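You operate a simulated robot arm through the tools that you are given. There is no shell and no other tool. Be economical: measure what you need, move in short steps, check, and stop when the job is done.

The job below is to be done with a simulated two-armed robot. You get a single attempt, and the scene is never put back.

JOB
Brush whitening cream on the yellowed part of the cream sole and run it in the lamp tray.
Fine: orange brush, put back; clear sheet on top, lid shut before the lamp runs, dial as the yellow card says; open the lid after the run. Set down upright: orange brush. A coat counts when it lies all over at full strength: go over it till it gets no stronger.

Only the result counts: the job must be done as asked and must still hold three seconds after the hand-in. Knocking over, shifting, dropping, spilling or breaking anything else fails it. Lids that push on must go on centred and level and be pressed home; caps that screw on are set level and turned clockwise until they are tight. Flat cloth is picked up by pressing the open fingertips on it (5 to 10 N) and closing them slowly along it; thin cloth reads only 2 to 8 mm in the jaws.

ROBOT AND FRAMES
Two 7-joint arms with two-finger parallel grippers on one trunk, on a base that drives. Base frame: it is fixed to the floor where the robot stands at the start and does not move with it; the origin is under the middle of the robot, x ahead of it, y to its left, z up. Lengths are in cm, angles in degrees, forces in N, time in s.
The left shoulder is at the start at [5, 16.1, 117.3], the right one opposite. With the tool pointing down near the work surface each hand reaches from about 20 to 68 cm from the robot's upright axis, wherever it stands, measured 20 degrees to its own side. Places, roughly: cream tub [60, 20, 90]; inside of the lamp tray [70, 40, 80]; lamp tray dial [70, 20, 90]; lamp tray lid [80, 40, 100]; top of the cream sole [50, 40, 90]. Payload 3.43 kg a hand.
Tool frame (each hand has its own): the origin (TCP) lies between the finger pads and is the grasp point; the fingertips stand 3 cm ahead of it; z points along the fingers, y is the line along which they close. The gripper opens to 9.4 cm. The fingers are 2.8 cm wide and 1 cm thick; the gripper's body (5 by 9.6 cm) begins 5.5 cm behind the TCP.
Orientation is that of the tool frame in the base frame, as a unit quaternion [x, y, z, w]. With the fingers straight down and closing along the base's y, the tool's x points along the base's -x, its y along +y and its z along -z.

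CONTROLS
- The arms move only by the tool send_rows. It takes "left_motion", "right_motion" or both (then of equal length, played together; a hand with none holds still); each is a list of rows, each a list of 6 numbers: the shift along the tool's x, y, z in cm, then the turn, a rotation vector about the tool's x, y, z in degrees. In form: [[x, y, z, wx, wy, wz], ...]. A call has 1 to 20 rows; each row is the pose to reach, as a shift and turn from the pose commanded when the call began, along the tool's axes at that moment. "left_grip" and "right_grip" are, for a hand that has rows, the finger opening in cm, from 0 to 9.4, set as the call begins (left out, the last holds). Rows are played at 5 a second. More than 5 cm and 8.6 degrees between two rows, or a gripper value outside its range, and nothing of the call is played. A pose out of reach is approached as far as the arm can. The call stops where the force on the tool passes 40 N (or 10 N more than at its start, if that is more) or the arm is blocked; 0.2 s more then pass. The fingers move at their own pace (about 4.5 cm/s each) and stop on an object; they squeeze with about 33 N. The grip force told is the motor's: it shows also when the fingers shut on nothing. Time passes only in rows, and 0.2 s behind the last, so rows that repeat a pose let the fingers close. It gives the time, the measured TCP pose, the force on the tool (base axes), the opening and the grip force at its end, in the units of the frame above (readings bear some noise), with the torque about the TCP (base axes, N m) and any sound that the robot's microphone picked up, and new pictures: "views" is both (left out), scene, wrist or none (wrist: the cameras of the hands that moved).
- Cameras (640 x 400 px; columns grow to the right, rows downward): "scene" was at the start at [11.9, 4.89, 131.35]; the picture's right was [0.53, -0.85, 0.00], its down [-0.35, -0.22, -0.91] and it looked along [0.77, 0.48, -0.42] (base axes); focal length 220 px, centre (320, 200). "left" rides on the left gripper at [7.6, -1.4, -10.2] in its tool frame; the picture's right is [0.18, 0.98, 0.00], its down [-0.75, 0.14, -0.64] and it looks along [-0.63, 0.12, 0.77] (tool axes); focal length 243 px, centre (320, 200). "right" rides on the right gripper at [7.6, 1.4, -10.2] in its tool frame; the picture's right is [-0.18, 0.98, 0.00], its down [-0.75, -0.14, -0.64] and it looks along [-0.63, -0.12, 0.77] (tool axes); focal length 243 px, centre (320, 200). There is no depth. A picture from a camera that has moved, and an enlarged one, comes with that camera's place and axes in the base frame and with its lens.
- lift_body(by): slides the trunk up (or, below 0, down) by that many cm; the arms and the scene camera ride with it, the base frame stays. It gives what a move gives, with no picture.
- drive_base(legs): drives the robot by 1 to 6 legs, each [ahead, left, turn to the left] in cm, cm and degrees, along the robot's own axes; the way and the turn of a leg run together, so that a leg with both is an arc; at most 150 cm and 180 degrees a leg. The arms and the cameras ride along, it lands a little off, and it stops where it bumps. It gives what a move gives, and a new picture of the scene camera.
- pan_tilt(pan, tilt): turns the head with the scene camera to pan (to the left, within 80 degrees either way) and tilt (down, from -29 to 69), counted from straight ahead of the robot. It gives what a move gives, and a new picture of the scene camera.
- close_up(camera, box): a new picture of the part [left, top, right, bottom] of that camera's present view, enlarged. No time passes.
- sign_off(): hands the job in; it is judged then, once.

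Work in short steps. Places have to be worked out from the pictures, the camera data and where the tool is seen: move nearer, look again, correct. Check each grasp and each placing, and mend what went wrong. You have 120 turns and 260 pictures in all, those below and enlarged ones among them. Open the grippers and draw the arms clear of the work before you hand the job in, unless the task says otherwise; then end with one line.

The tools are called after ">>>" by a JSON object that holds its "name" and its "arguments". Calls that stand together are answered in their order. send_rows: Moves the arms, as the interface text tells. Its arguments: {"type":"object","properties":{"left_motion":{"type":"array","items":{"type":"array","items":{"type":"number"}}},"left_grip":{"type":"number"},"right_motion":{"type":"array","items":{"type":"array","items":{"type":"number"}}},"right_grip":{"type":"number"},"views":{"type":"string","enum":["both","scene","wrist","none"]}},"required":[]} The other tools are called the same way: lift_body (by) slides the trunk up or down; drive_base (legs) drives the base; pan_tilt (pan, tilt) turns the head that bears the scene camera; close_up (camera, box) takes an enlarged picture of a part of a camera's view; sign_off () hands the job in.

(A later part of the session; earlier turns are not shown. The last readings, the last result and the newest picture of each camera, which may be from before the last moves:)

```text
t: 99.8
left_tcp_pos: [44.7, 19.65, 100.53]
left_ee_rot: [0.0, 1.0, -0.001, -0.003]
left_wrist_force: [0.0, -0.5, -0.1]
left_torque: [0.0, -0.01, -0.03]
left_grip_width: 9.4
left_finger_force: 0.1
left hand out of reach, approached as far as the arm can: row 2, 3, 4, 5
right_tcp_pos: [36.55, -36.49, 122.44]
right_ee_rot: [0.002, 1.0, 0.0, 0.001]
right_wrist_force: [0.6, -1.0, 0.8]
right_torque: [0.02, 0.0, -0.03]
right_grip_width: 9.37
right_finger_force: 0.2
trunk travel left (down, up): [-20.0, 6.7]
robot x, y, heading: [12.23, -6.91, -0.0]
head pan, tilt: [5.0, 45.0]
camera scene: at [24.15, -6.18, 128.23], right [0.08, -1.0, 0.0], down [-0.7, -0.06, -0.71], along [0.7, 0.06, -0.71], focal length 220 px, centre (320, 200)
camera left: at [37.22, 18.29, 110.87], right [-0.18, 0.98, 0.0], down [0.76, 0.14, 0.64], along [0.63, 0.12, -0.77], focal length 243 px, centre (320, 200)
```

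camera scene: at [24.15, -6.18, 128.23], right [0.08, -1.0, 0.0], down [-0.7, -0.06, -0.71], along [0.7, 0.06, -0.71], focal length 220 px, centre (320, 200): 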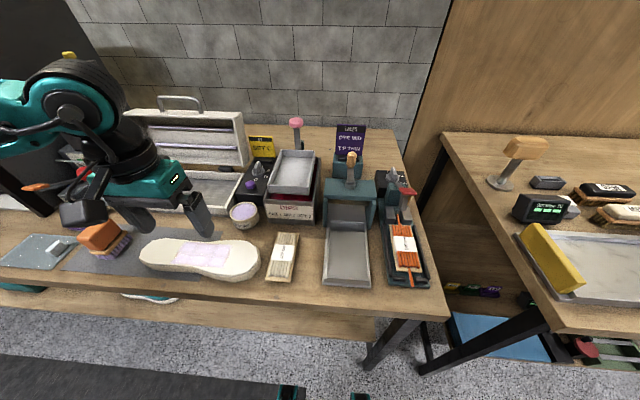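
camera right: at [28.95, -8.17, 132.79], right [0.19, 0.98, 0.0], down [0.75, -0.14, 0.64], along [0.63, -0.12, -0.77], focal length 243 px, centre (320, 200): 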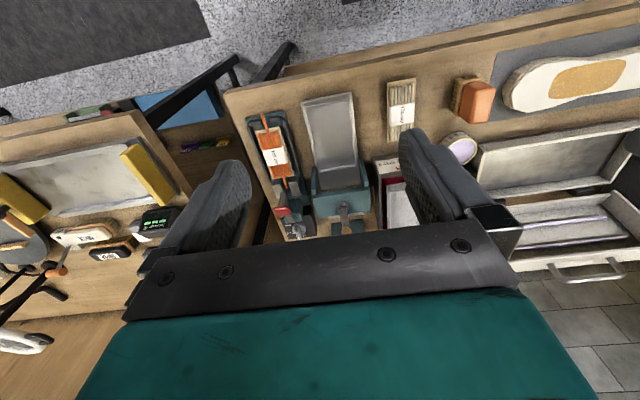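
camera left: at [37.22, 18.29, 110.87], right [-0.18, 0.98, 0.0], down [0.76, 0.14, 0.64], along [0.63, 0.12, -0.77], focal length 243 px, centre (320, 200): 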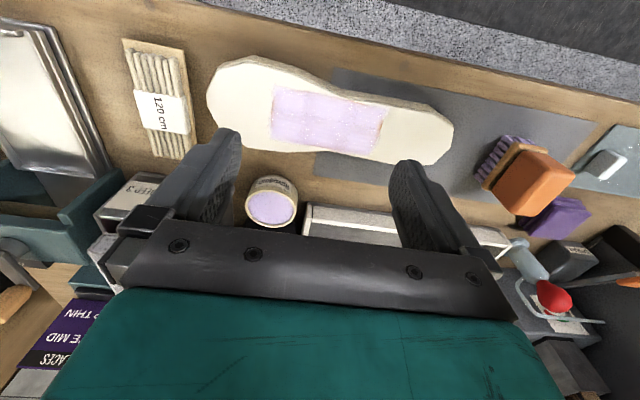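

Restored. Now try turning the other way (−90°) step by step here.

>>> {"name": "send_rows", "arguments": {"left_motion": [[0, 0.5, 0, 0, 0, -8.5], [-0.5, 1, 0, 0, 0, -17], [-1, 1.5, 0, 0, 0, -25.5], [-1.5, 1.5, 0, 0, 0, -34], [-2, 1.5, 0, 0, 0, -42.5], [-2, 1.5, 0, 0, 0, -51], [-2, 1.5, 0, 0, 0, -59.5], [-2, 1.5, 0, 0, 0, -68], [-2, 1.5, 0, 0, 0, -76.5], [-2, 1.5, 0, 0, 0, -85], [-2, 1.5, 0, 0, 0, -90]]}}

```text
t: 102.2
left_tcp_pos: [46.77, 21.16, 100.53]
left_ee_rot: [-0.707, 0.708, 0.001, -0.002]
left_wrist_force: [-0.3, 0.8, 0.3]
left_torque: [0.02, -0.03, 0.0]
left_grip_width: 9.41
left_finger_force: 0.0
right_tcp_pos: [36.41, -36.46, 122.55]
right_ee_rot: [0.002, 1.0, 0.0, 0.001]
right_wrist_force: [0.7, 1.0, -0.2]
right_torque: [-0.02, 0.01, -0.02]
right_grip_width: 9.39
right_finger_force: 0.1
trunk travel left (down, up): [-20.0, 6.7]
robot x, y, heading: [11.93, -6.61, -0.1]
head pan, tilt: [5.0, 45.0]
camera scene: at [24.14, -6.19, 128.23], right [0.08, -1.0, 0.0], down [-0.7, -0.06, -0.71], along [0.7, 0.06, -0.71], focal length 220 px, centre (320, 200)
camera left: at [48.28, 13.54, 110.79], right [-0.98, -0.18, 0.01], down [-0.14, 0.75, 0.64], along [-0.12, 0.63, -0.77], focal length 243 px, centre (320, 200)
```

scene: 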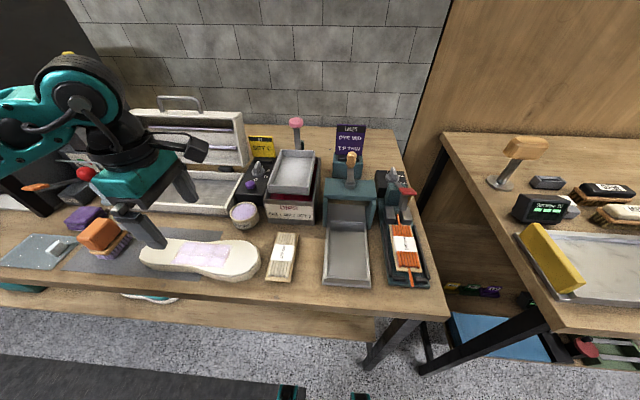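
left: 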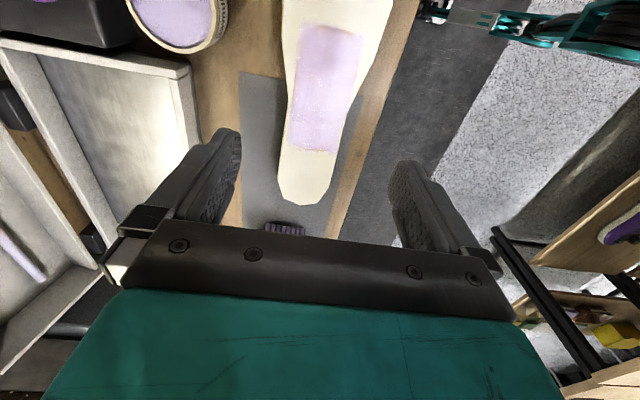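

Works in this direction. Sole waist centre ≈ (46.2, 22). Lower partway and look.

>>> {"name": "send_rows", "arguments": {"left_motion": [[-0.7, 0.6, 3, 0, 0, 0], [-0.7, 0.6, 6, 0, 0, 0], [-0.7, 0.6, 8.6, 0, 0, 0]]}}

>>> {"name": "close_up", "arguments": {"camera": "scene", "box": [110, 190, 270, 290]}}

```text
t: 103.0
left_tcp_pos: [46.08, 21.69, 91.85]
left_ee_rot: [-0.707, 0.707, 0.001, -0.003]
left_wrist_force: [0.0, -0.4, -0.3]
left_torque: [0.0, 0.02, -0.01]
left_grip_width: 9.41
left_finger_force: 0.1
right_tcp_pos: [36.55, -36.4, 122.38]
right_ee_rot: [0.002, 1.0, 0.0, 0.0]
right_wrist_force: [-0.2, 0.9, 0.5]
right_torque: [0.01, 0.01, -0.03]
right_grip_width: 9.38
right_finger_force: 0.1
trunk travel left (down, up): [-20.0, 6.7]
robot x, y, heading: [12.06, -6.48, -0.4]
head pan, tilt: [5.0, 45.0]
camera scene: at [24.14, -6.18, 128.23], right [0.08, -1.0, 0.0], down [-0.7, -0.06, -0.71], along [0.7, 0.06, -0.71], focal length 220 px, centre (320, 200)
camera left: at [47.55, 14.15, 102.06], right [-0.98, -0.18, 0.0], down [-0.14, 0.76, 0.64], along [-0.12, 0.63, -0.77], focal length 243 px, centre (320, 200)
```

scene: 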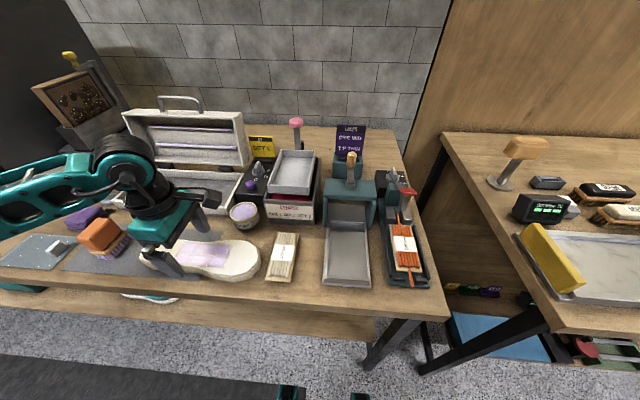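
left: 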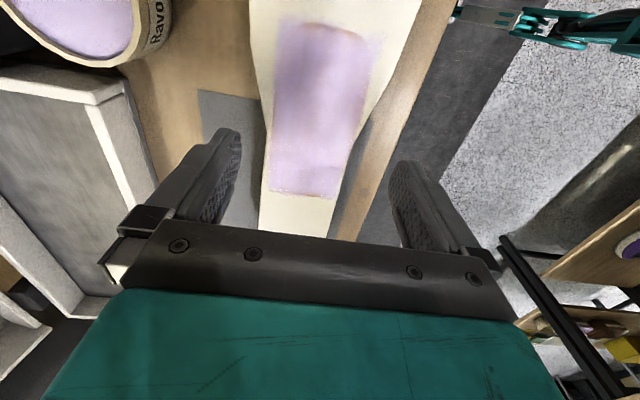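

```text
4.00 times, centred on (190, 240) of scene
camera zoom: at [24.14, -6.18, 128.23], right [0.08, -1.0, 0.0], down [-0.7, -0.06, -0.71], along [0.7, 0.06, -0.71], focal length 878 px, centre (840, 40)
```

zoom: 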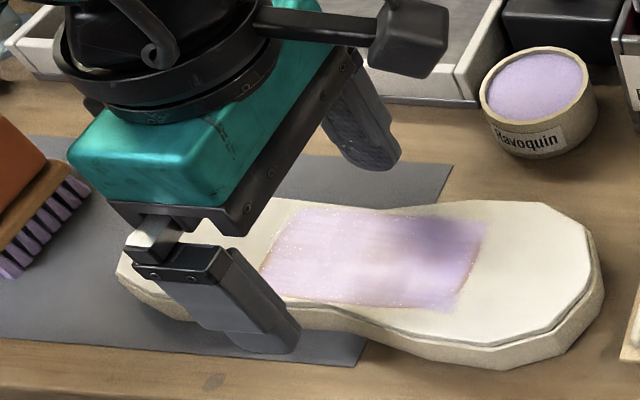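

Fingers straddle the waist. Lower 3.6 cm and close.

>>> {"name": "send_rows", "arguments": {"left_motion": [[0, 0, 2, 0, 0, 0], [0, 0, 3.6, 0, 0, 0]], "views": "none"}}

>>> {"name": "send_rows", "arguments": {"left_motion": [[0, 0, 0, 0, 0, 0], [0, 0, 0, 0, 0, 0], [0, 0, 0, 0, 0, 0], [0, 0, 0, 0, 0, 0]], "left_grip": 3, "views": "none"}}

>>> {"name": "close_up", "arguments": {"camera": "scene", "box": [110, 190, 270, 290]}}

```text
t: 103.6
left_tcp_pos: [46.07, 21.75, 88.36]
left_ee_rot: [-0.706, 0.708, 0.001, -0.003]
left_wrist_force: [-0.3, 0.3, -0.1]
left_torque: [-0.03, 0.01, 0.02]
left_grip_width: 9.38
left_finger_force: 0.0
right_tcp_pos: [36.46, -36.58, 122.45]
right_ee_rot: [0.001, 1.0, 0.0, 0.001]
right_wrist_force: [0.7, 0.2, 0.6]
right_torque: [-0.02, -0.01, -0.01]
right_grip_width: 9.38
right_finger_force: 0.0
trunk travel left (down, up): [-20.0, 6.7]
robot x, y, heading: [11.84, -6.95, -0.4]
head pan, tilt: [5.0, 45.0]
```

```text
t: 104.6
left_tcp_pos: [46.15, 21.77, 88.36]
left_ee_rot: [-0.705, 0.709, 0.001, -0.002]
left_wrist_force: [2.0, 0.1, 0.7]
left_torque: [-0.03, -0.16, 0.02]
left_grip_width: 6.49
left_finger_force: 33.7
right_tcp_pos: [36.49, -36.42, 122.51]
right_ee_rot: [0.002, 1.0, -0.001, 0.0]
right_wrist_force: [0.6, 0.4, 0.0]
right_torque: [0.0, 0.0, 0.02]
right_grip_width: 9.39
right_finger_force: 0.0
trunk travel left (down, up): [-20.0, 6.7]
robot x, y, heading: [11.6, -6.86, -0.2]
head pan, tilt: [5.0, 45.0]
```

```text
4.00 times, centred on (190, 240) of scene
camera zoom: at [24.15, -6.2, 128.22], right [0.08, -1.0, 0.0], down [-0.7, -0.06, -0.71], along [0.7, 0.06, -0.71], focal length 878 px, centre (840, 40)
```

zoom: 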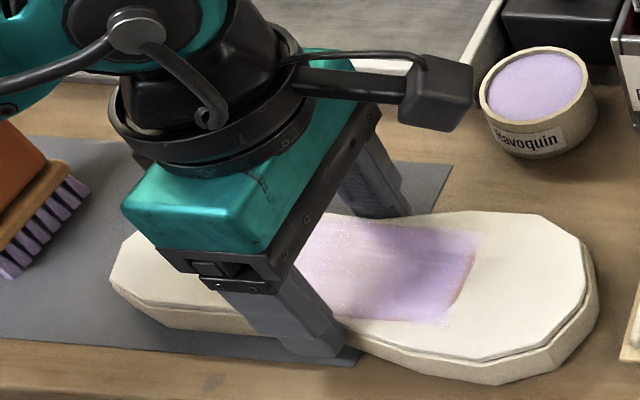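

Gripped at the waist (6.5 cm). Lift 2.5 cm gently and check.

>>> {"name": "send_rows", "arguments": {"left_motion": [[0, 0, -0.5, 0, 0, 0], [0, 0, -1, 0, 0, 0], [0, 0, -2, 0, 0, 0], [0, 0, -3.5, 0, 0, 0]]}}

>>> {"name": "close_up", "arguments": {"camera": "scene", "box": [110, 190, 270, 290]}}

```text
t: 105.6
left_tcp_pos: [46.28, 21.79, 91.92]
left_ee_rot: [-0.707, 0.707, 0.001, -0.003]
left_wrist_force: [-0.4, -0.2, -1.4]
left_torque: [0.02, 0.02, 0.01]
left_grip_width: 6.48
left_finger_force: 33.1
right_tcp_pos: [36.42, -36.47, 122.48]
right_ee_rot: [0.001, 1.0, -0.001, 0.0]
right_wrist_force: [-0.3, -0.4, 0.8]
right_torque: [-0.03, 0.03, -0.02]
right_grip_width: 9.39
right_finger_force: 0.2
trunk travel left (down, up): [-20.0, 6.7]
robot x, y, heading: [12.09, -6.72, -0.3]
head pan, tilt: [5.0, 45.0]
camera scene: at [24.15, -6.19, 128.22], right [0.08, -1.0, 0.0], down [-0.7, -0.06, -0.71], along [0.7, 0.06, -0.71], focal length 220 px, centre (320, 200)
camera left: at [47.62, 14.2, 102.13], right [-0.98, -0.18, 0.01], down [-0.14, 0.75, 0.64], along [-0.12, 0.63, -0.77], focal length 243 px, centre (320, 200)
```

scene: 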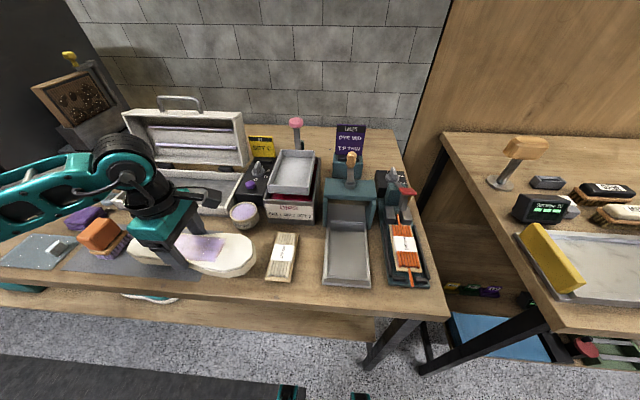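
left: 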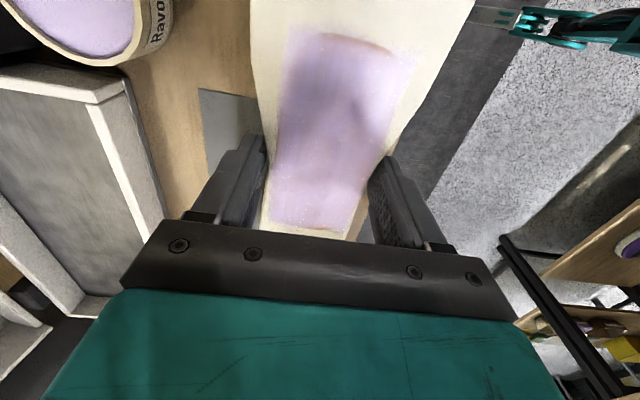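

```text
4.00 times, centred on (190, 240) of scene
camera zoom: at [24.15, -6.19, 128.22], right [0.08, -1.0, 0.0], down [-0.7, -0.06, -0.71], along [0.7, 0.06, -0.71], focal length 878 px, centre (840, 40)
```

zoom: 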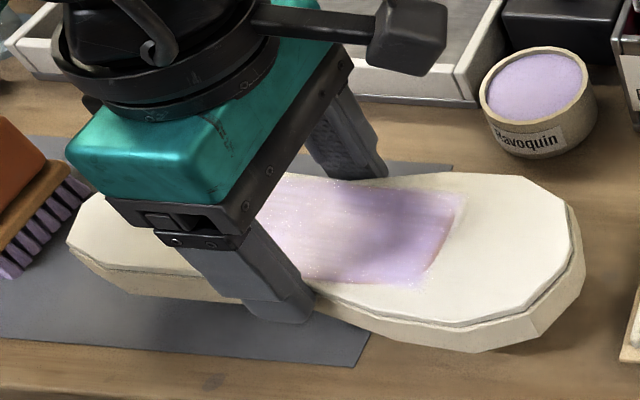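

Sole hangs level. Lift to TCP z≈100 and drive 22 cm left so the tray (centre ≈ (66, 35.5)) is in good reach.

>>> {"name": "send_rows", "arguments": {"left_motion": [[0, 0, -4, 0, 0, 0], [0, 0, -8, 0, 0, 0], [0, 0, -8.5, 0, 0, 0]], "views": "none"}}

>>> {"name": "drive_base", "arguments": {"legs": [[0, 20, 0]]}}

```text
t: 106.4
left_tcp_pos: [46.21, 21.64, 100.41]
left_ee_rot: [-0.706, 0.709, 0.001, -0.003]
left_wrist_force: [-0.1, 0.0, -1.8]
left_torque: [0.01, -0.03, 0.01]
left_grip_width: 6.49
left_finger_force: 32.2
right_tcp_pos: [36.53, -36.44, 122.46]
right_ee_rot: [0.002, 1.0, 0.0, 0.0]
right_wrist_force: [-0.4, -0.9, -0.7]
right_torque: [-0.03, 0.03, -0.01]
right_grip_width: 9.38
right_finger_force: 0.0
trunk travel left (down, up): [-20.0, 6.7]
robot x, y, heading: [12.13, -7.05, -0.1]
head pan, tilt: [5.0, 45.0]
```

```text
t: 108.8
left_tcp_pos: [46.31, 41.58, 100.4]
left_ee_rot: [-0.705, 0.709, 0.001, -0.002]
left_wrist_force: [0.0, 0.7, -1.9]
left_torque: [-0.02, 0.0, -0.01]
left_grip_width: 6.45
left_finger_force: 33.1
right_tcp_pos: [36.41, -16.64, 122.33]
right_ee_rot: [0.004, 1.0, 0.0, 0.001]
right_wrist_force: [0.2, 0.0, 0.0]
right_torque: [0.0, 0.01, 0.03]
right_grip_width: 9.39
right_finger_force: 0.1
trunk travel left (down, up): [-20.0, 6.7]
robot x, y, heading: [11.75, 12.95, -0.3]
head pan, tilt: [5.0, 45.0]
camera scene: at [24.24, 13.65, 128.22], right [0.08, -1.0, 0.0], down [-0.7, -0.06, -0.71], along [0.7, 0.06, -0.71], focal length 220 px, centre (320, 200)
```

scene: 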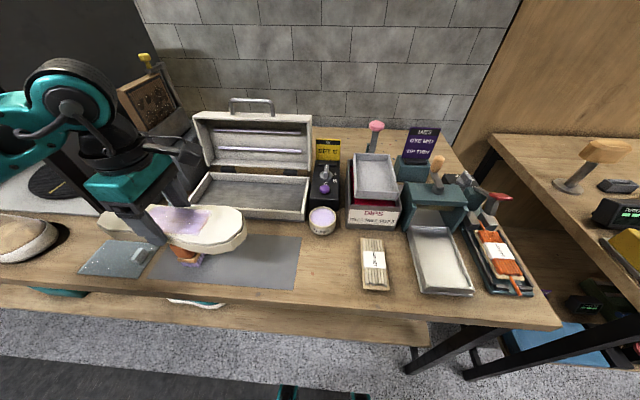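

Now carry the sole forward over the tray, staying at z≈100.

>>> {"name": "send_rows", "arguments": {"left_motion": [[1, -4, 0, 0, 0, 0], [2, -8, 0, 0, 0, 0], [3, -12, 0, 0, 0, 0], [4, -16, 0, 0, 0, 0], [5.5, -19.6, 0, 0, 0, 0]]}}

>>> {"name": "close_up", "arguments": {"camera": "scene", "box": [160, 90, 360, 240]}}

```text
t: 110.0
left_tcp_pos: [65.98, 35.96, 100.25]
left_ee_rot: [-0.704, 0.71, 0.002, -0.003]
left_wrist_force: [0.4, 0.0, -2.2]
left_torque: [0.05, 0.01, 0.02]
left_grip_width: 6.48
left_finger_force: 32.9
right_tcp_pos: [36.44, -16.71, 122.42]
right_ee_rot: [0.002, 1.0, 0.001, 0.001]
right_wrist_force: [-0.2, 0.5, 0.2]
right_torque: [0.0, 0.02, 0.05]
right_grip_width: 9.42
right_finger_force: 0.1
trunk travel left (down, up): [-20.0, 6.7]
robot x, y, heading: [12.04, 13.14, -0.2]
head pan, tilt: [5.0, 45.0]
camera scene: at [24.28, 13.57, 128.22], right [0.08, -1.0, 0.0], down [-0.71, -0.06, -0.71], along [0.7, 0.06, -0.71], focal length 220 px, centre (320, 200)
camera left: at [67.48, 28.23, 110.55], right [-0.98, -0.18, 0.01], down [-0.13, 0.76, 0.64], along [-0.12, 0.63, -0.77], focal length 243 px, centre (320, 200)
```

scene: 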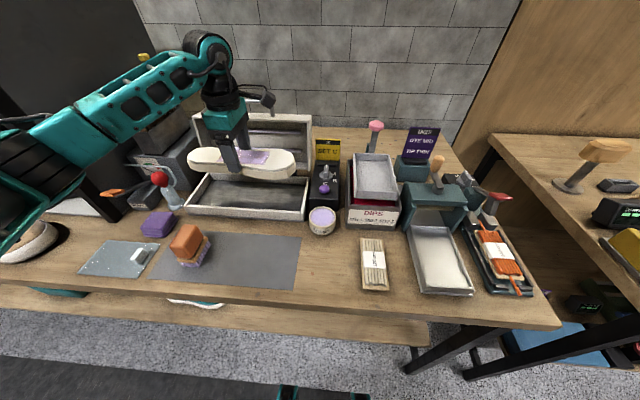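
left: 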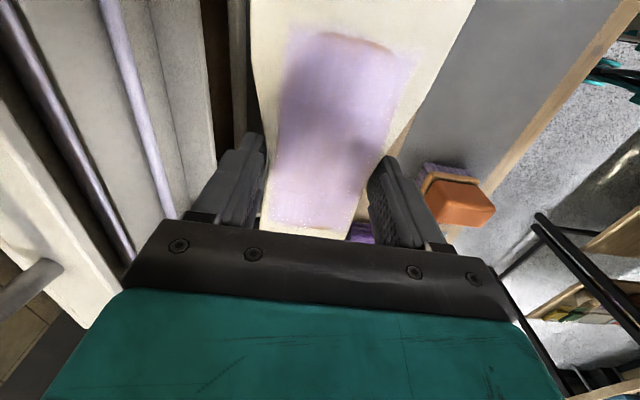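

```text
2.67 times, centred on (260, 165) of scene
camera zoom: at [24.28, 13.57, 128.22], right [0.08, -1.0, 0.0], down [-0.71, -0.06, -0.71], along [0.7, 0.06, -0.71], focal length 586 px, centre (480, 293)
```

zoom: 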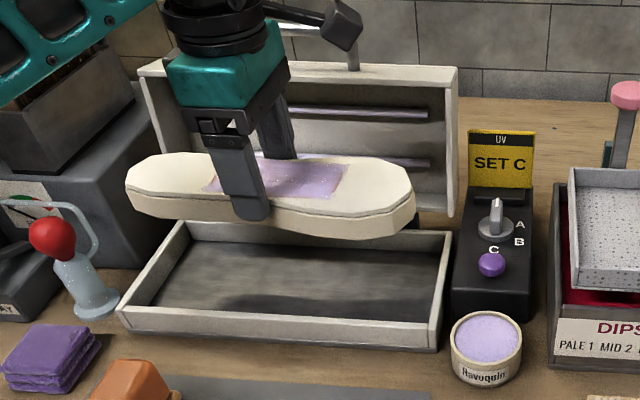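

Tray rim ≈ z 87.6, centre ≈ (66.7, 35.6); the sole is ~1.2 cm too far right. Correct and lower to just above the rim.

>>> {"name": "send_rows", "arguments": {"left_motion": [[-1.1, -0.7, 2, 0, 0, 0], [-1.1, -0.7, 5, 0, 0, 0], [-1.1, -0.7, 7.5, 0, 0, 0]]}}

>>> {"name": "close_up", "arguments": {"camera": "scene", "box": [170, 110, 340, 240]}}

```text
t: 110.8
left_tcp_pos: [66.71, 36.99, 92.87]
left_ee_rot: [-0.705, 0.709, 0.001, -0.003]
left_wrist_force: [0.3, 0.0, -1.7]
left_torque: [0.0, 0.01, 0.02]
left_grip_width: 6.46
left_finger_force: 33.0
right_tcp_pos: [36.46, -16.69, 122.34]
right_ee_rot: [0.004, 1.0, 0.001, 0.001]
right_wrist_force: [0.1, 0.2, -0.2]
right_torque: [0.01, 0.0, 0.03]
right_grip_width: 9.41
right_finger_force: 0.1
trunk travel left (down, up): [-20.0, 6.7]
robot x, y, heading: [12.0, 12.93, -0.1]
head pan, tilt: [5.0, 45.0]
camera scene: at [24.26, 13.63, 128.22], right [0.08, -1.0, 0.0], down [-0.7, -0.06, -0.71], along [0.7, 0.06, -0.71], focal length 220 px, centre (320, 200)
camera left: at [68.18, 29.36, 103.08], right [-0.98, -0.18, 0.01], down [-0.13, 0.76, 0.64], along [-0.12, 0.63, -0.77], focal length 243 px, centre (320, 200)
```

scene: 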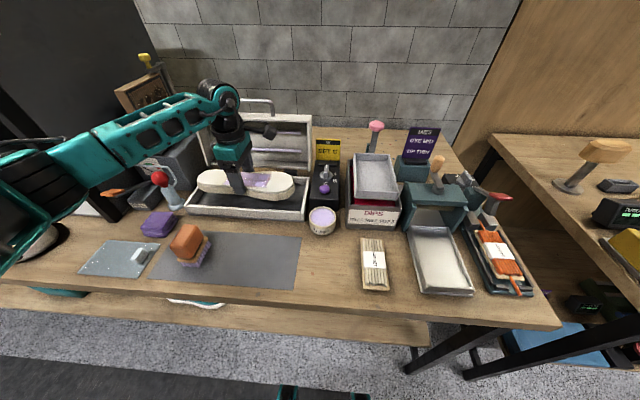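
left: 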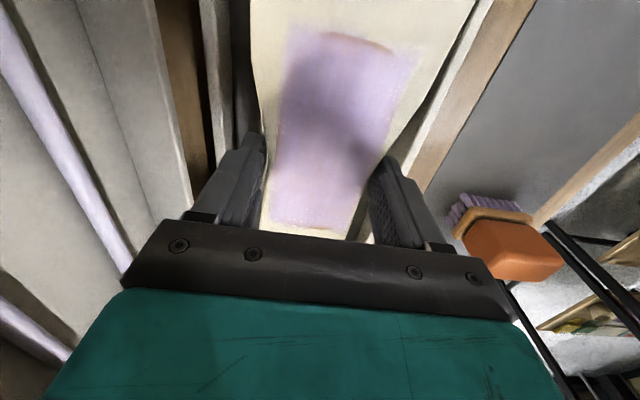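

```text
3.08 times, centred on (255, 175) of scene
camera zoom: at [24.26, 13.63, 128.22], right [0.08, -1.0, 0.0], down [-0.7, -0.06, -0.71], along [0.7, 0.06, -0.71], focal length 676 px, centre (520, 277)
```

zoom: 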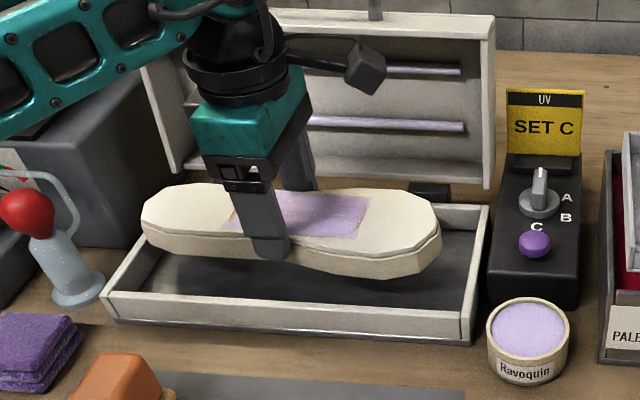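

Centred with gaps on both sides. Lower into the tray.

>>> {"name": "send_rows", "arguments": {"left_motion": [[0, 0, 1.5, 0, 0, 0], [0, 0, 2.6, 0, 0, 0], [0, 0, 3.4, 0, 0, 0]], "views": "wrist"}}

>>> {"name": "close_up", "arguments": {"camera": "scene", "box": [170, 110, 340, 240]}}

```text
t: 111.6
left_tcp_pos: [66.53, 37.03, 89.39]
left_ee_rot: [-0.705, 0.709, 0.002, -0.002]
left_wrist_force: [0.1, 0.1, -0.7]
left_torque: [0.0, 0.0, 0.0]
left_grip_width: 6.47
left_finger_force: 32.9
right_tcp_pos: [36.45, -16.73, 122.51]
right_ee_rot: [0.004, 1.0, 0.0, 0.0]
right_wrist_force: [0.1, -0.7, 0.0]
right_torque: [-0.02, -0.03, -0.01]
right_grip_width: 9.41
right_finger_force: 0.0
trunk travel left (down, up): [-20.0, 6.7]
robot x, y, heading: [12.2, 13.35, -0.3]
head pan, tilt: [5.0, 45.0]
camera left: at [68.1, 29.36, 99.57], right [-0.98, -0.18, 0.01], down [-0.13, 0.76, 0.64], along [-0.12, 0.63, -0.77], focal length 243 px, centre (320, 200)
```

left: 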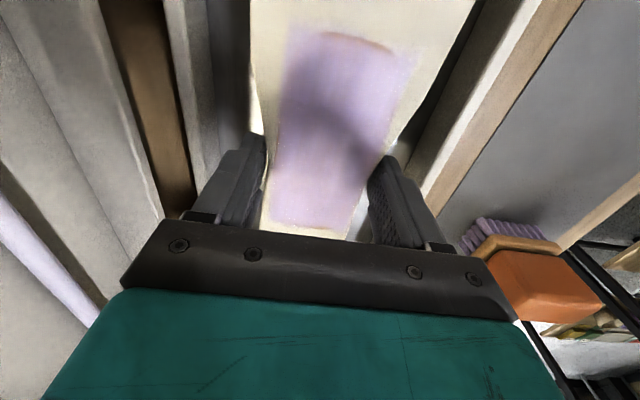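

```text
3.08 times, centred on (255, 175) of scene
camera zoom: at [24.25, 13.62, 128.22], right [0.08, -1.0, 0.0], down [-0.7, -0.06, -0.71], along [0.7, 0.06, -0.71], focal length 676 px, centre (520, 277)
```

zoom: 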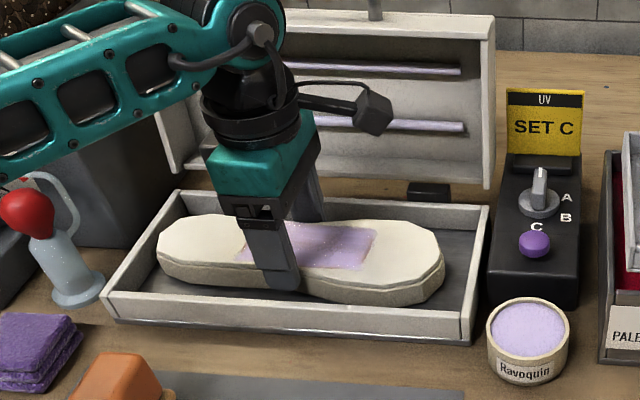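

Inside the tray; lower to floor contact.

>>> {"name": "send_rows", "arguments": {"left_motion": [[0, 0, 0.3, 0, 0, 0], [0, 0, 0.6, 0, 0, 0]], "views": "none"}}

```text
t: 112.2
left_tcp_pos: [66.7, 36.85, 89.1]
left_ee_rot: [-0.705, 0.709, 0.0, 0.0]
left_wrist_force: [0.3, 1.4, 16.5]
left_torque: [0.24, 0.61, -0.32]
left_grip_width: 6.46
left_finger_force: 32.7
right_tcp_pos: [36.28, -16.76, 122.46]
right_ee_rot: [0.003, 1.0, 0.0, 0.0]
right_wrist_force: [-0.3, 0.4, 0.3]
right_torque: [0.0, 0.01, -0.02]
right_grip_width: 9.42
right_finger_force: 0.1
trunk travel left (down, up): [-20.0, 6.7]
robot x, y, heading: [12.26, 13.33, -0.6]
head pan, tilt: [5.0, 45.0]
```

It rests on the tray floor. Open slightly to 7.8 and rise out.

>>> {"name": "send_rows", "arguments": {"left_motion": [[0, 0, -0.2, 0, 0, 0], [0, 0, -0.2, 0, 0, 0], [0, 0, -0.2, 0, 0, 0], [0, 0, -2, 0, 0, 0], [0, 0, -5, 0, 0, 0], [0, 0, -9, 0, 0, 0]], "left_grip": 7.6}}

>>> {"name": "close_up", "arguments": {"camera": "scene", "box": [170, 110, 340, 240]}}

```text
t: 113.6
left_tcp_pos: [66.74, 37.11, 97.78]
left_ee_rot: [-0.705, 0.709, 0.002, -0.003]
left_wrist_force: [0.8, -0.3, -0.1]
left_torque: [0.01, 0.01, 0.01]
left_grip_width: 7.59
left_finger_force: 0.0
right_tcp_pos: [36.45, -16.68, 122.41]
right_ee_rot: [0.004, 1.0, 0.001, 0.0]
right_wrist_force: [-1.3, -0.2, -0.8]
right_torque: [-0.02, -0.02, 0.02]
right_grip_width: 9.42
right_finger_force: 0.0
trunk travel left (down, up): [-20.0, 6.7]
robot x, y, heading: [12.27, 12.9, -0.4]
head pan, tilt: [5.0, 45.0]
camera scene: at [24.21, 13.6, 128.23], right [0.08, -1.0, 0.0], down [-0.7, -0.06, -0.71], along [0.7, 0.06, -0.71], focal length 220 px, centre (320, 200)
camera left: at [68.13, 29.47, 107.91], right [-0.98, -0.18, 0.01], down [-0.13, 0.76, 0.64], along [-0.12, 0.63, -0.77], focal length 243 px, centre (320, 200)
```

scene: 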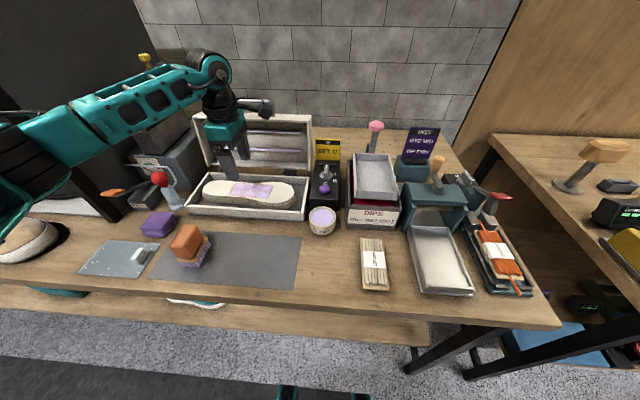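
left: 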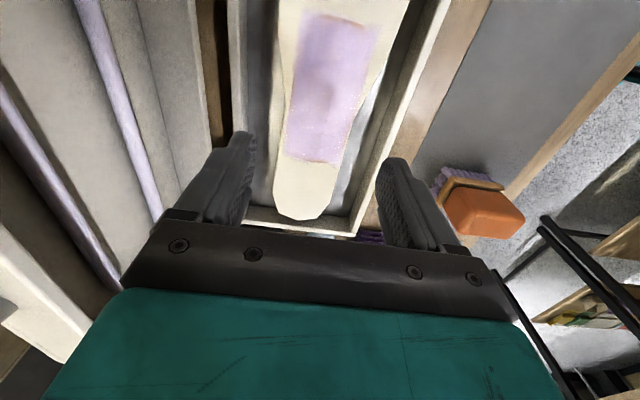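

```text
3.08 times, centred on (255, 175) of scene
camera zoom: at [24.21, 13.6, 128.23], right [0.08, -1.0, 0.0], down [-0.7, -0.06, -0.71], along [0.7, 0.06, -0.71], focal length 676 px, centre (520, 277)
```

zoom: 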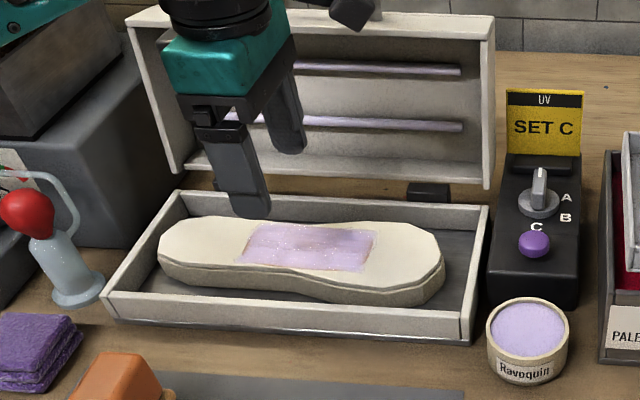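

The sole sits well in the tray (patch x 64.4–69.7, y 30.6–41.6). Now turn the hand back and go over the parked brush.

>>> {"name": "send_rows", "arguments": {"left_motion": [[0, 3, -2, 0, 0, 0], [0, 6, -4, 0, 0, 8.5], [0, 9, -4, 0, 0, 17], [0, 11, -4, 0, 0, 25.5], [0, 13, -4, 0, 0, 34], [-1, 15, -4, 0, 0, 42.5], [-2, 17, -4, 0, 0, 51], [-3, 18, -4, 0, 0, 59.5], [-4, 18, -4, 0, 0, 68], [-5, 18, -4, 0, 0, 76.5], [-6, 18, -4, 0, 0, 85], [-6.5, 18.1, -4, 0, 0, 90]]}}

>>> {"name": "close_up", "arguments": {"camera": "scene", "box": [140, 200, 240, 290]}}

```text
t: 116.2
left_tcp_pos: [48.61, 43.59, 101.85]
left_ee_rot: [0.004, 1.0, -0.002, -0.002]
left_wrist_force: [-0.1, 0.3, -0.5]
left_torque: [-0.01, -0.01, 0.0]
left_grip_width: 7.6
left_finger_force: 0.0
right_tcp_pos: [36.44, -16.65, 122.39]
right_ee_rot: [0.003, 1.0, -0.001, 0.0]
right_wrist_force: [0.5, -0.7, 0.7]
right_torque: [0.03, 0.0, -0.01]
right_grip_width: 9.43
right_finger_force: 0.0
trunk travel left (down, up): [-20.0, 6.7]
robot x, y, heading: [12.0, 12.89, -0.7]
head pan, tilt: [5.0, 45.0]
camera scene: at [24.23, 13.62, 128.23], right [0.08, -1.0, 0.0], down [-0.7, -0.06, -0.71], along [0.7, 0.06, -0.71], focal length 220 px, centre (320, 200)
camera left: at [41.07, 42.28, 112.09], right [-0.18, 0.98, 0.0], down [0.76, 0.14, 0.64], along [0.63, 0.11, -0.77], focal length 243 px, centre (320, 200)
```

scene: 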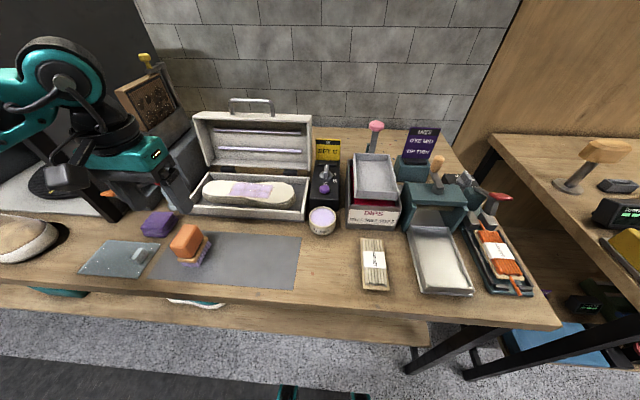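
left: 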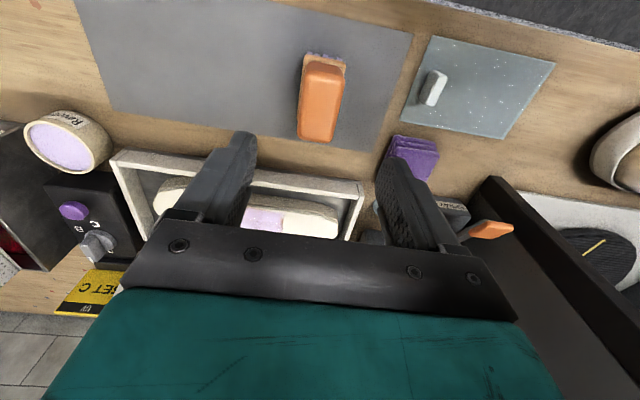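

```text
4.44 times, centred on (190, 245) of scene
camera zoom: at [24.23, 13.62, 128.23], right [0.08, -1.0, 0.0], down [-0.7, -0.06, -0.71], along [0.7, 0.06, -0.71], focal length 976 px, centre (898, 0)
```

zoom: 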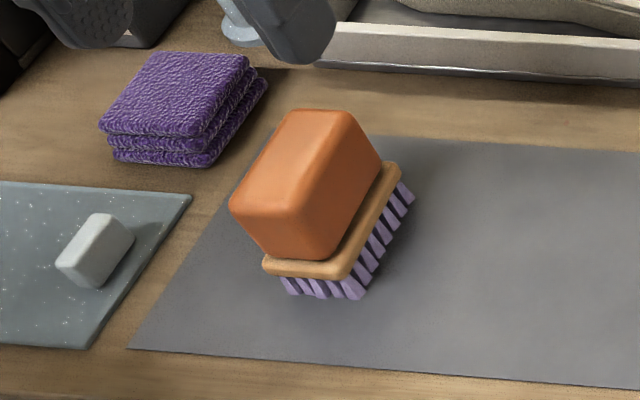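

Brush upright and aligned. Descend, grip at TCP ≈ 89.5, lift.

>>> {"name": "send_rows", "arguments": {"left_motion": [[0, 0, 4, 0, 0, 0], [0, 0, 8, 0, 0, 0], [0, 0, 11, 0, 0, 0], [0, 0, 12.4, 0, 0, 0]], "views": "none"}}

>>> {"name": "send_rows", "arguments": {"left_motion": [[0, 0, 0, 0, 0, 0], [0, 0, 0, 0, 0, 0], [0, 0, 0, 0, 0, 0], [0, 0, 0, 0, 0, 0], [0, 0, -1, 0, 0, 0], [0, 0, -3, 0, 0, 0], [0, 0, -7.5, 0, 0, 0]], "left_grip": 0, "views": "wrist"}}

```text
t: 117.2
left_tcp_pos: [48.48, 43.73, 89.51]
left_ee_rot: [0.002, 1.0, 0.0, -0.002]
left_wrist_force: [-0.1, 1.0, -0.7]
left_torque: [-0.02, 0.0, -0.03]
left_grip_width: 7.6
left_finger_force: 0.1
right_tcp_pos: [36.45, -16.74, 122.44]
right_ee_rot: [0.004, 1.0, 0.0, 0.0]
right_wrist_force: [-1.5, 0.8, -0.1]
right_torque: [0.0, -0.02, -0.01]
right_grip_width: 9.42
right_finger_force: 0.1
trunk travel left (down, up): [-20.0, 6.7]
robot x, y, heading: [12.19, 12.87, -0.2]
head pan, tilt: [5.0, 45.0]
```

```text
t: 118.8
left_tcp_pos: [48.46, 43.52, 97.09]
left_ee_rot: [0.002, 1.0, 0.0, -0.004]
left_wrist_force: [0.3, -0.7, -0.7]
left_torque: [0.01, 0.01, -0.01]
left_grip_width: 3.92
left_finger_force: 33.3
right_tcp_pos: [36.49, -16.66, 122.56]
right_ee_rot: [0.004, 1.0, 0.001, 0.0]
right_wrist_force: [0.2, 0.3, 0.9]
right_torque: [0.0, 0.03, 0.01]
right_grip_width: 9.39
right_finger_force: 0.0
trunk travel left (down, up): [-20.0, 6.7]
robot x, y, heading: [12.02, 12.98, -0.3]
head pan, tilt: [5.0, 45.0]
camera left: at [40.85, 42.12, 107.36], right [-0.18, 0.98, 0.0], down [0.76, 0.14, 0.64], along [0.63, 0.11, -0.77], focal length 243 px, centre (320, 200)
```

left: 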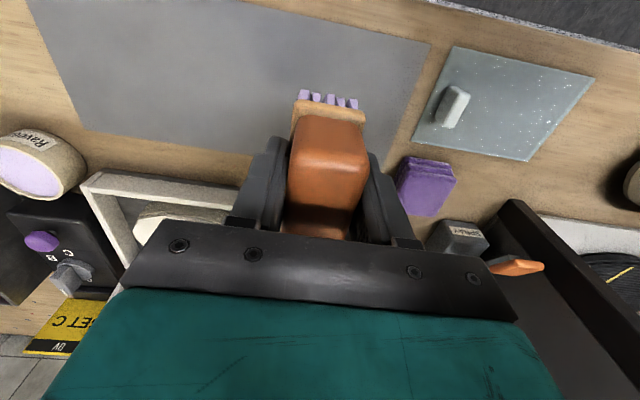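

Brush held, bristles 5 cm below TCP. Drive 9 cm right so both tub and tray are reachable.

>>> {"name": "send_rows", "arguments": {"left_motion": [[0, 0, -3, 0, 0, 0]], "views": "none"}}

>>> {"name": "drive_base", "arguments": {"legs": [[2, -10, 0]]}}

```text
t: 119.2
left_tcp_pos: [48.35, 43.53, 99.99]
left_ee_rot: [0.003, 1.0, -0.001, -0.003]
left_wrist_force: [-0.1, 0.6, -0.6]
left_torque: [-0.02, -0.03, 0.03]
left_grip_width: 3.89
left_finger_force: 33.1
right_tcp_pos: [36.39, -16.69, 122.45]
right_ee_rot: [0.003, 1.0, 0.0, -0.001]
right_wrist_force: [0.0, 0.6, 0.0]
right_torque: [-0.02, 0.04, -0.01]
right_grip_width: 9.39
right_finger_force: 0.1
trunk travel left (down, up): [-20.0, 6.7]
robot x, y, heading: [12.26, 13.21, -0.3]
head pan, tilt: [5.0, 45.0]
```

```text
t: 120.7
left_tcp_pos: [49.57, 33.67, 100.12]
left_ee_rot: [0.003, 1.0, -0.001, -0.003]
left_wrist_force: [0.0, -0.5, -0.4]
left_torque: [0.02, 0.0, 0.0]
left_grip_width: 3.87
left_finger_force: 33.1
right_tcp_pos: [37.81, -26.64, 122.38]
right_ee_rot: [0.003, 1.0, 0.001, 0.0]
right_wrist_force: [-0.5, -0.1, 0.1]
right_torque: [0.02, 0.0, -0.01]
right_grip_width: 9.39
right_finger_force: 0.1
trunk travel left (down, up): [-20.0, 6.7]
robot x, y, heading: [13.24, 3.1, -0.1]
head pan, tilt: [5.0, 45.0]
camera scene: at [25.51, 3.7, 128.22], right [0.08, -1.0, 0.0], down [-0.7, -0.06, -0.71], along [0.7, 0.06, -0.71], focal length 220 px, centre (320, 200)
```

scene: 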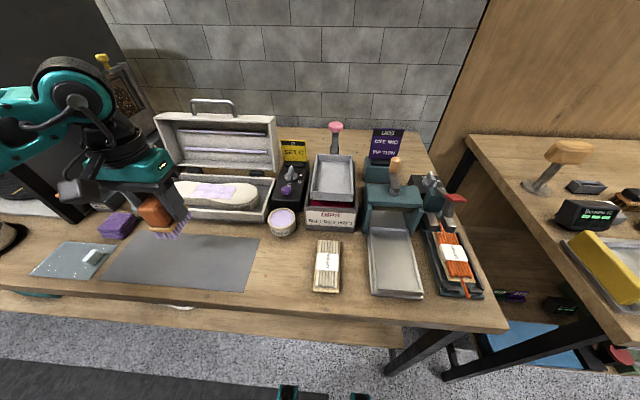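

Carry the brush over the tub and dip slowly.

>>> {"name": "send_rows", "arguments": {"left_motion": [[-2, -4, 0, 0, 0, 0], [-4.5, -8, 0, 0, 0, 0], [-7, -12, 0, 0, 0, 0], [-9, -16, 0, 0, 0, 0], [-10.4, -18.1, 0, 0, 0, 0], [-10.4, -18.1, 3, 0, 0, 0], [-10.4, -18.1, 6, 0, 0, 0], [-10.4, -18.1, 7, 0, 0, 0]], "views": "none"}}

>>> {"name": "close_up", "arguments": {"camera": "left", "box": [240, 60, 400, 180]}}

```text
t: 122.5
left_tcp_pos: [59.83, 15.66, 93.2]
left_ee_rot: [0.001, 1.0, -0.001, -0.003]
left_wrist_force: [0.2, 0.0, -0.7]
left_torque: [0.0, -0.03, 0.0]
left_grip_width: 3.91
left_finger_force: 32.8
right_tcp_pos: [37.82, -26.57, 122.44]
right_ee_rot: [0.003, 1.0, 0.0, 0.0]
right_wrist_force: [-0.5, -0.2, 0.7]
right_torque: [-0.03, 0.0, 0.01]
right_grip_width: 9.41
right_finger_force: 0.0
trunk travel left (down, up): [-20.0, 6.7]
robot x, y, heading: [13.38, 3.31, -0.3]
head pan, tilt: [5.0, 45.0]
```

```text
3.33 times, centred on (320, 120) of left
camera zoom: at [52.33, 14.27, 103.4], right [-0.18, 0.98, 0.0], down [0.76, 0.14, 0.64], along [0.63, 0.11, -0.77], focal length 809 px, centre (320, 467)
```

zoom: 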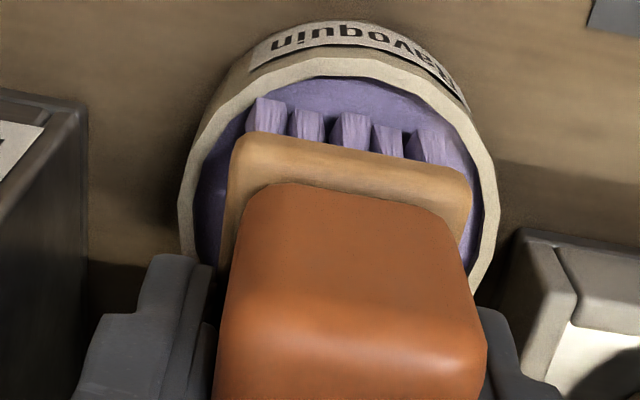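

Well placed; touch the cream (≤0.5 cm more), then lift toward the tray.

>>> {"name": "send_rows", "arguments": {"left_motion": [[0, 0, 0.25, 0, 0, 0], [0, 0, 0.45, 0, 0, 0], [0, 0, 0.45, 0, 0, 0]], "views": "none"}}

```text
t: 123.3
left_tcp_pos: [59.94, 15.52, 92.98]
left_ee_rot: [0.002, 1.0, 0.0, 0.0]
left_wrist_force: [-3.2, 6.1, 26.8]
left_torque: [0.49, 0.45, 0.02]
left_grip_width: 3.92
left_finger_force: 32.8
right_tcp_pos: [37.61, -26.47, 122.55]
right_ee_rot: [0.001, 1.0, 0.0, 0.002]
right_wrist_force: [0.3, -0.7, 0.6]
right_torque: [0.01, 0.01, -0.01]
right_grip_width: 9.4
right_finger_force: 0.1
trunk travel left (down, up): [-20.0, 6.7]
robot x, y, heading: [13.55, 3.12, -0.2]
head pan, tilt: [5.0, 45.0]
```

Loaded. Lift high and carry to the right end of the patch in the tray.

>>> {"name": "send_rows", "arguments": {"left_motion": [[0, 0, -4, 0, 0, 0], [0, 0, -8, 0, 0, 0], [-1, 4, -8, 0, 0, 0], [-2.5, 8, -8, 0, 0, 0], [-5, 12, -8, 0, 0, 0], [-7.4, 15.6, -8, 0, 0, 0], [-7.4, 15.6, -4.5, 0, 0, 0], [-7.4, 15.6, -1.5, 0, 0, 0]], "views": "wrist"}}

>>> {"name": "close_up", "arguments": {"camera": "scene", "box": [140, 120, 310, 240]}}

```text
t: 125.1
left_tcp_pos: [67.43, 31.2, 93.89]
left_ee_rot: [0.002, 1.0, -0.001, -0.003]
left_wrist_force: [-0.2, 0.1, -1.3]
left_torque: [-0.01, -0.02, -0.02]
left_grip_width: 3.85
left_finger_force: 33.6
right_tcp_pos: [37.78, -26.63, 122.41]
right_ee_rot: [0.003, 1.0, 0.0, 0.0]
right_wrist_force: [0.4, 0.9, 0.3]
right_torque: [0.01, 0.02, 0.0]
right_grip_width: 9.4
right_finger_force: 0.1
trunk travel left (down, up): [-20.0, 6.7]
robot x, y, heading: [13.53, 3.3, -0.4]
head pan, tilt: [5.0, 45.0]
camera left: at [59.76, 29.77, 104.14], right [-0.18, 0.98, 0.0], down [0.76, 0.14, 0.64], along [0.63, 0.11, -0.77], focal length 243 px, centre (320, 200)
```

left: 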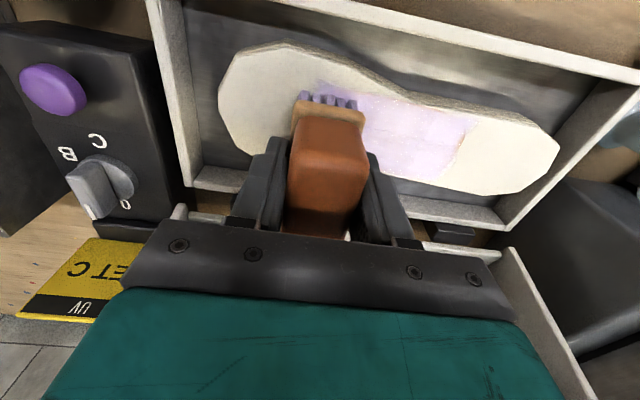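

```text
3.33 times, centred on (225, 180) of scene
camera zoom: at [25.52, 3.76, 128.23], right [0.08, -1.0, 0.0], down [-0.7, -0.06, -0.71], along [0.7, 0.06, -0.71], focal length 732 px, centre (637, 267)
```

zoom: 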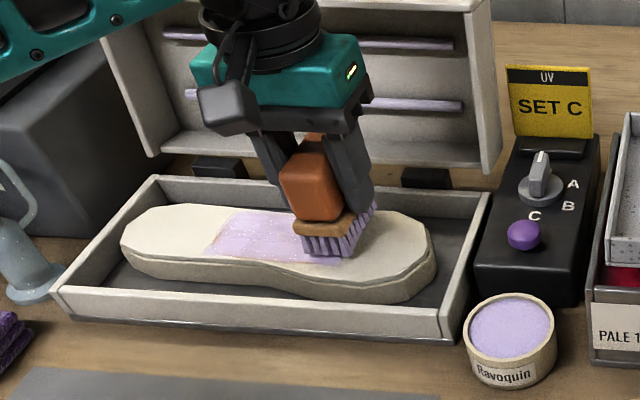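

Brush is over the right end. Lower to contact.

>>> {"name": "send_rows", "arguments": {"left_motion": [[0, 0, 0.5, 0, 0, 0], [0, 0, 0.9, 0, 0, 0]], "views": "none"}}

```text
t: 125.7
left_tcp_pos: [67.41, 31.1, 93.15]
left_ee_rot: [0.001, 1.0, -0.002, -0.001]
left_wrist_force: [-1.2, 0.5, 3.9]
left_torque: [-0.03, 0.08, -0.02]
left_grip_width: 3.87
left_finger_force: 33.1
right_tcp_pos: [37.69, -26.54, 122.42]
right_ee_rot: [0.003, 1.0, 0.001, 0.001]
right_wrist_force: [0.4, -0.2, 0.1]
right_torque: [-0.02, -0.01, 0.0]
right_grip_width: 9.38
right_finger_force: 0.0
trunk travel left (down, up): [-20.0, 6.7]
robot x, y, heading: [13.29, 2.95, -0.3]
head pan, tilt: [5.0, 45.0]
```

Light contact (4 N). Sweep left on the near line, back on the far line.

>>> {"name": "send_rows", "arguments": {"left_motion": [[0, -0.3, 0.1, 0, 0, 0], [1, -0.3, 0.1, 0, 0, 0], [1, 1, 0.1, 0, 0, 0], [1, 2.3, 0.1, 0, 0, 0], [1, 3.6, 0.1, 0, 0, 0], [1, 4.9, 0.1, 0, 0, 0], [1, 6.2, 0.1, 0, 0, 0], [1, 7.5, 0.1, 0, 0, 0], [1, 8.8, 0.1, 0, 0, 0], [1, 10.3, 0.1, 0, 0, 0], [0, 10.3, 0.1, 0, 0, 0], [-0.9, 10.3, 0.1, 0, 0, 0], [-0.9, 8.8, 0.1, 0, 0, 0], [-0.9, 7.5, 0.1, 0, 0, 0], [-0.9, 6.2, 0.1, 0, 0, 0], [-0.9, 4.9, 0.1, 0, 0, 0], [-0.9, 3.6, 0.1, 0, 0, 0], [-0.9, 2.3, 0.1, 0, 0, 0], [-0.9, 1, 0.1, 0, 0, 0], [-0.9, -0.3, 0.1, 0, 0, 0]], "views": "none"}}

>>> {"name": "close_up", "arguments": {"camera": "scene", "box": [140, 120, 310, 240]}}

>>> {"name": "close_up", "arguments": {"camera": "left", "box": [260, 20, 580, 220]}}

```text
t: 129.9
left_tcp_pos: [68.05, 30.94, 93.13]
left_ee_rot: [0.002, 1.0, -0.001, -0.001]
left_wrist_force: [0.0, 12.9, 19.6]
left_torque: [0.57, 0.03, -0.04]
left_grip_width: 3.92
left_finger_force: 33.1
right_tcp_pos: [37.6, -26.55, 122.35]
right_ee_rot: [0.001, 1.0, 0.0, 0.001]
right_wrist_force: [0.9, -0.2, -0.3]
right_torque: [0.03, -0.03, 0.01]
right_grip_width: 9.41
right_finger_force: 0.0
trunk travel left (down, up): [-20.0, 6.7]
robot x, y, heading: [13.46, 2.87, -0.3]
head pan, tilt: [5.0, 45.0]
```

```text
3.33 times, centred on (225, 180) of scene
camera zoom: at [25.33, 3.79, 128.24], right [0.08, -1.0, 0.0], down [-0.7, -0.06, -0.71], along [0.71, 0.06, -0.71], focal length 732 px, centre (637, 267)
```

zoom: 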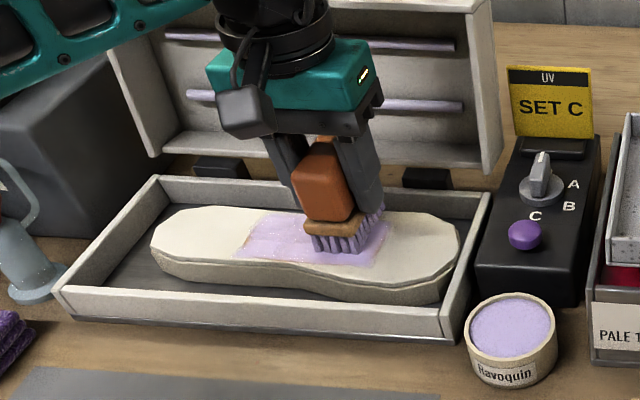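

```text
2.00 times, centred on (420, 120) of left
camera zoom: at [60.52, 29.57, 103.38], right [-0.18, 0.98, 0.0], down [0.76, 0.14, 0.64], along [0.63, 0.12, -0.77], focal length 485 px, centre (120, 360)
```

zoom: 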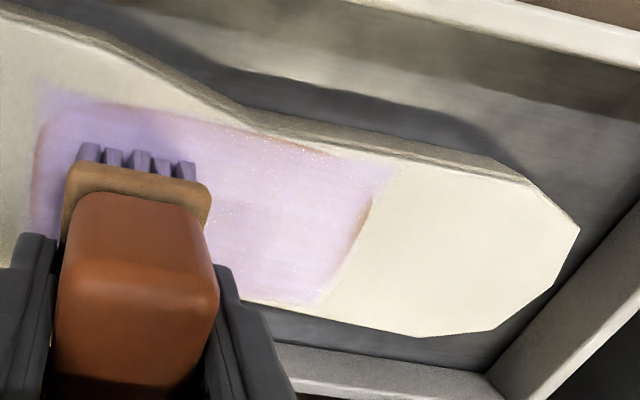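

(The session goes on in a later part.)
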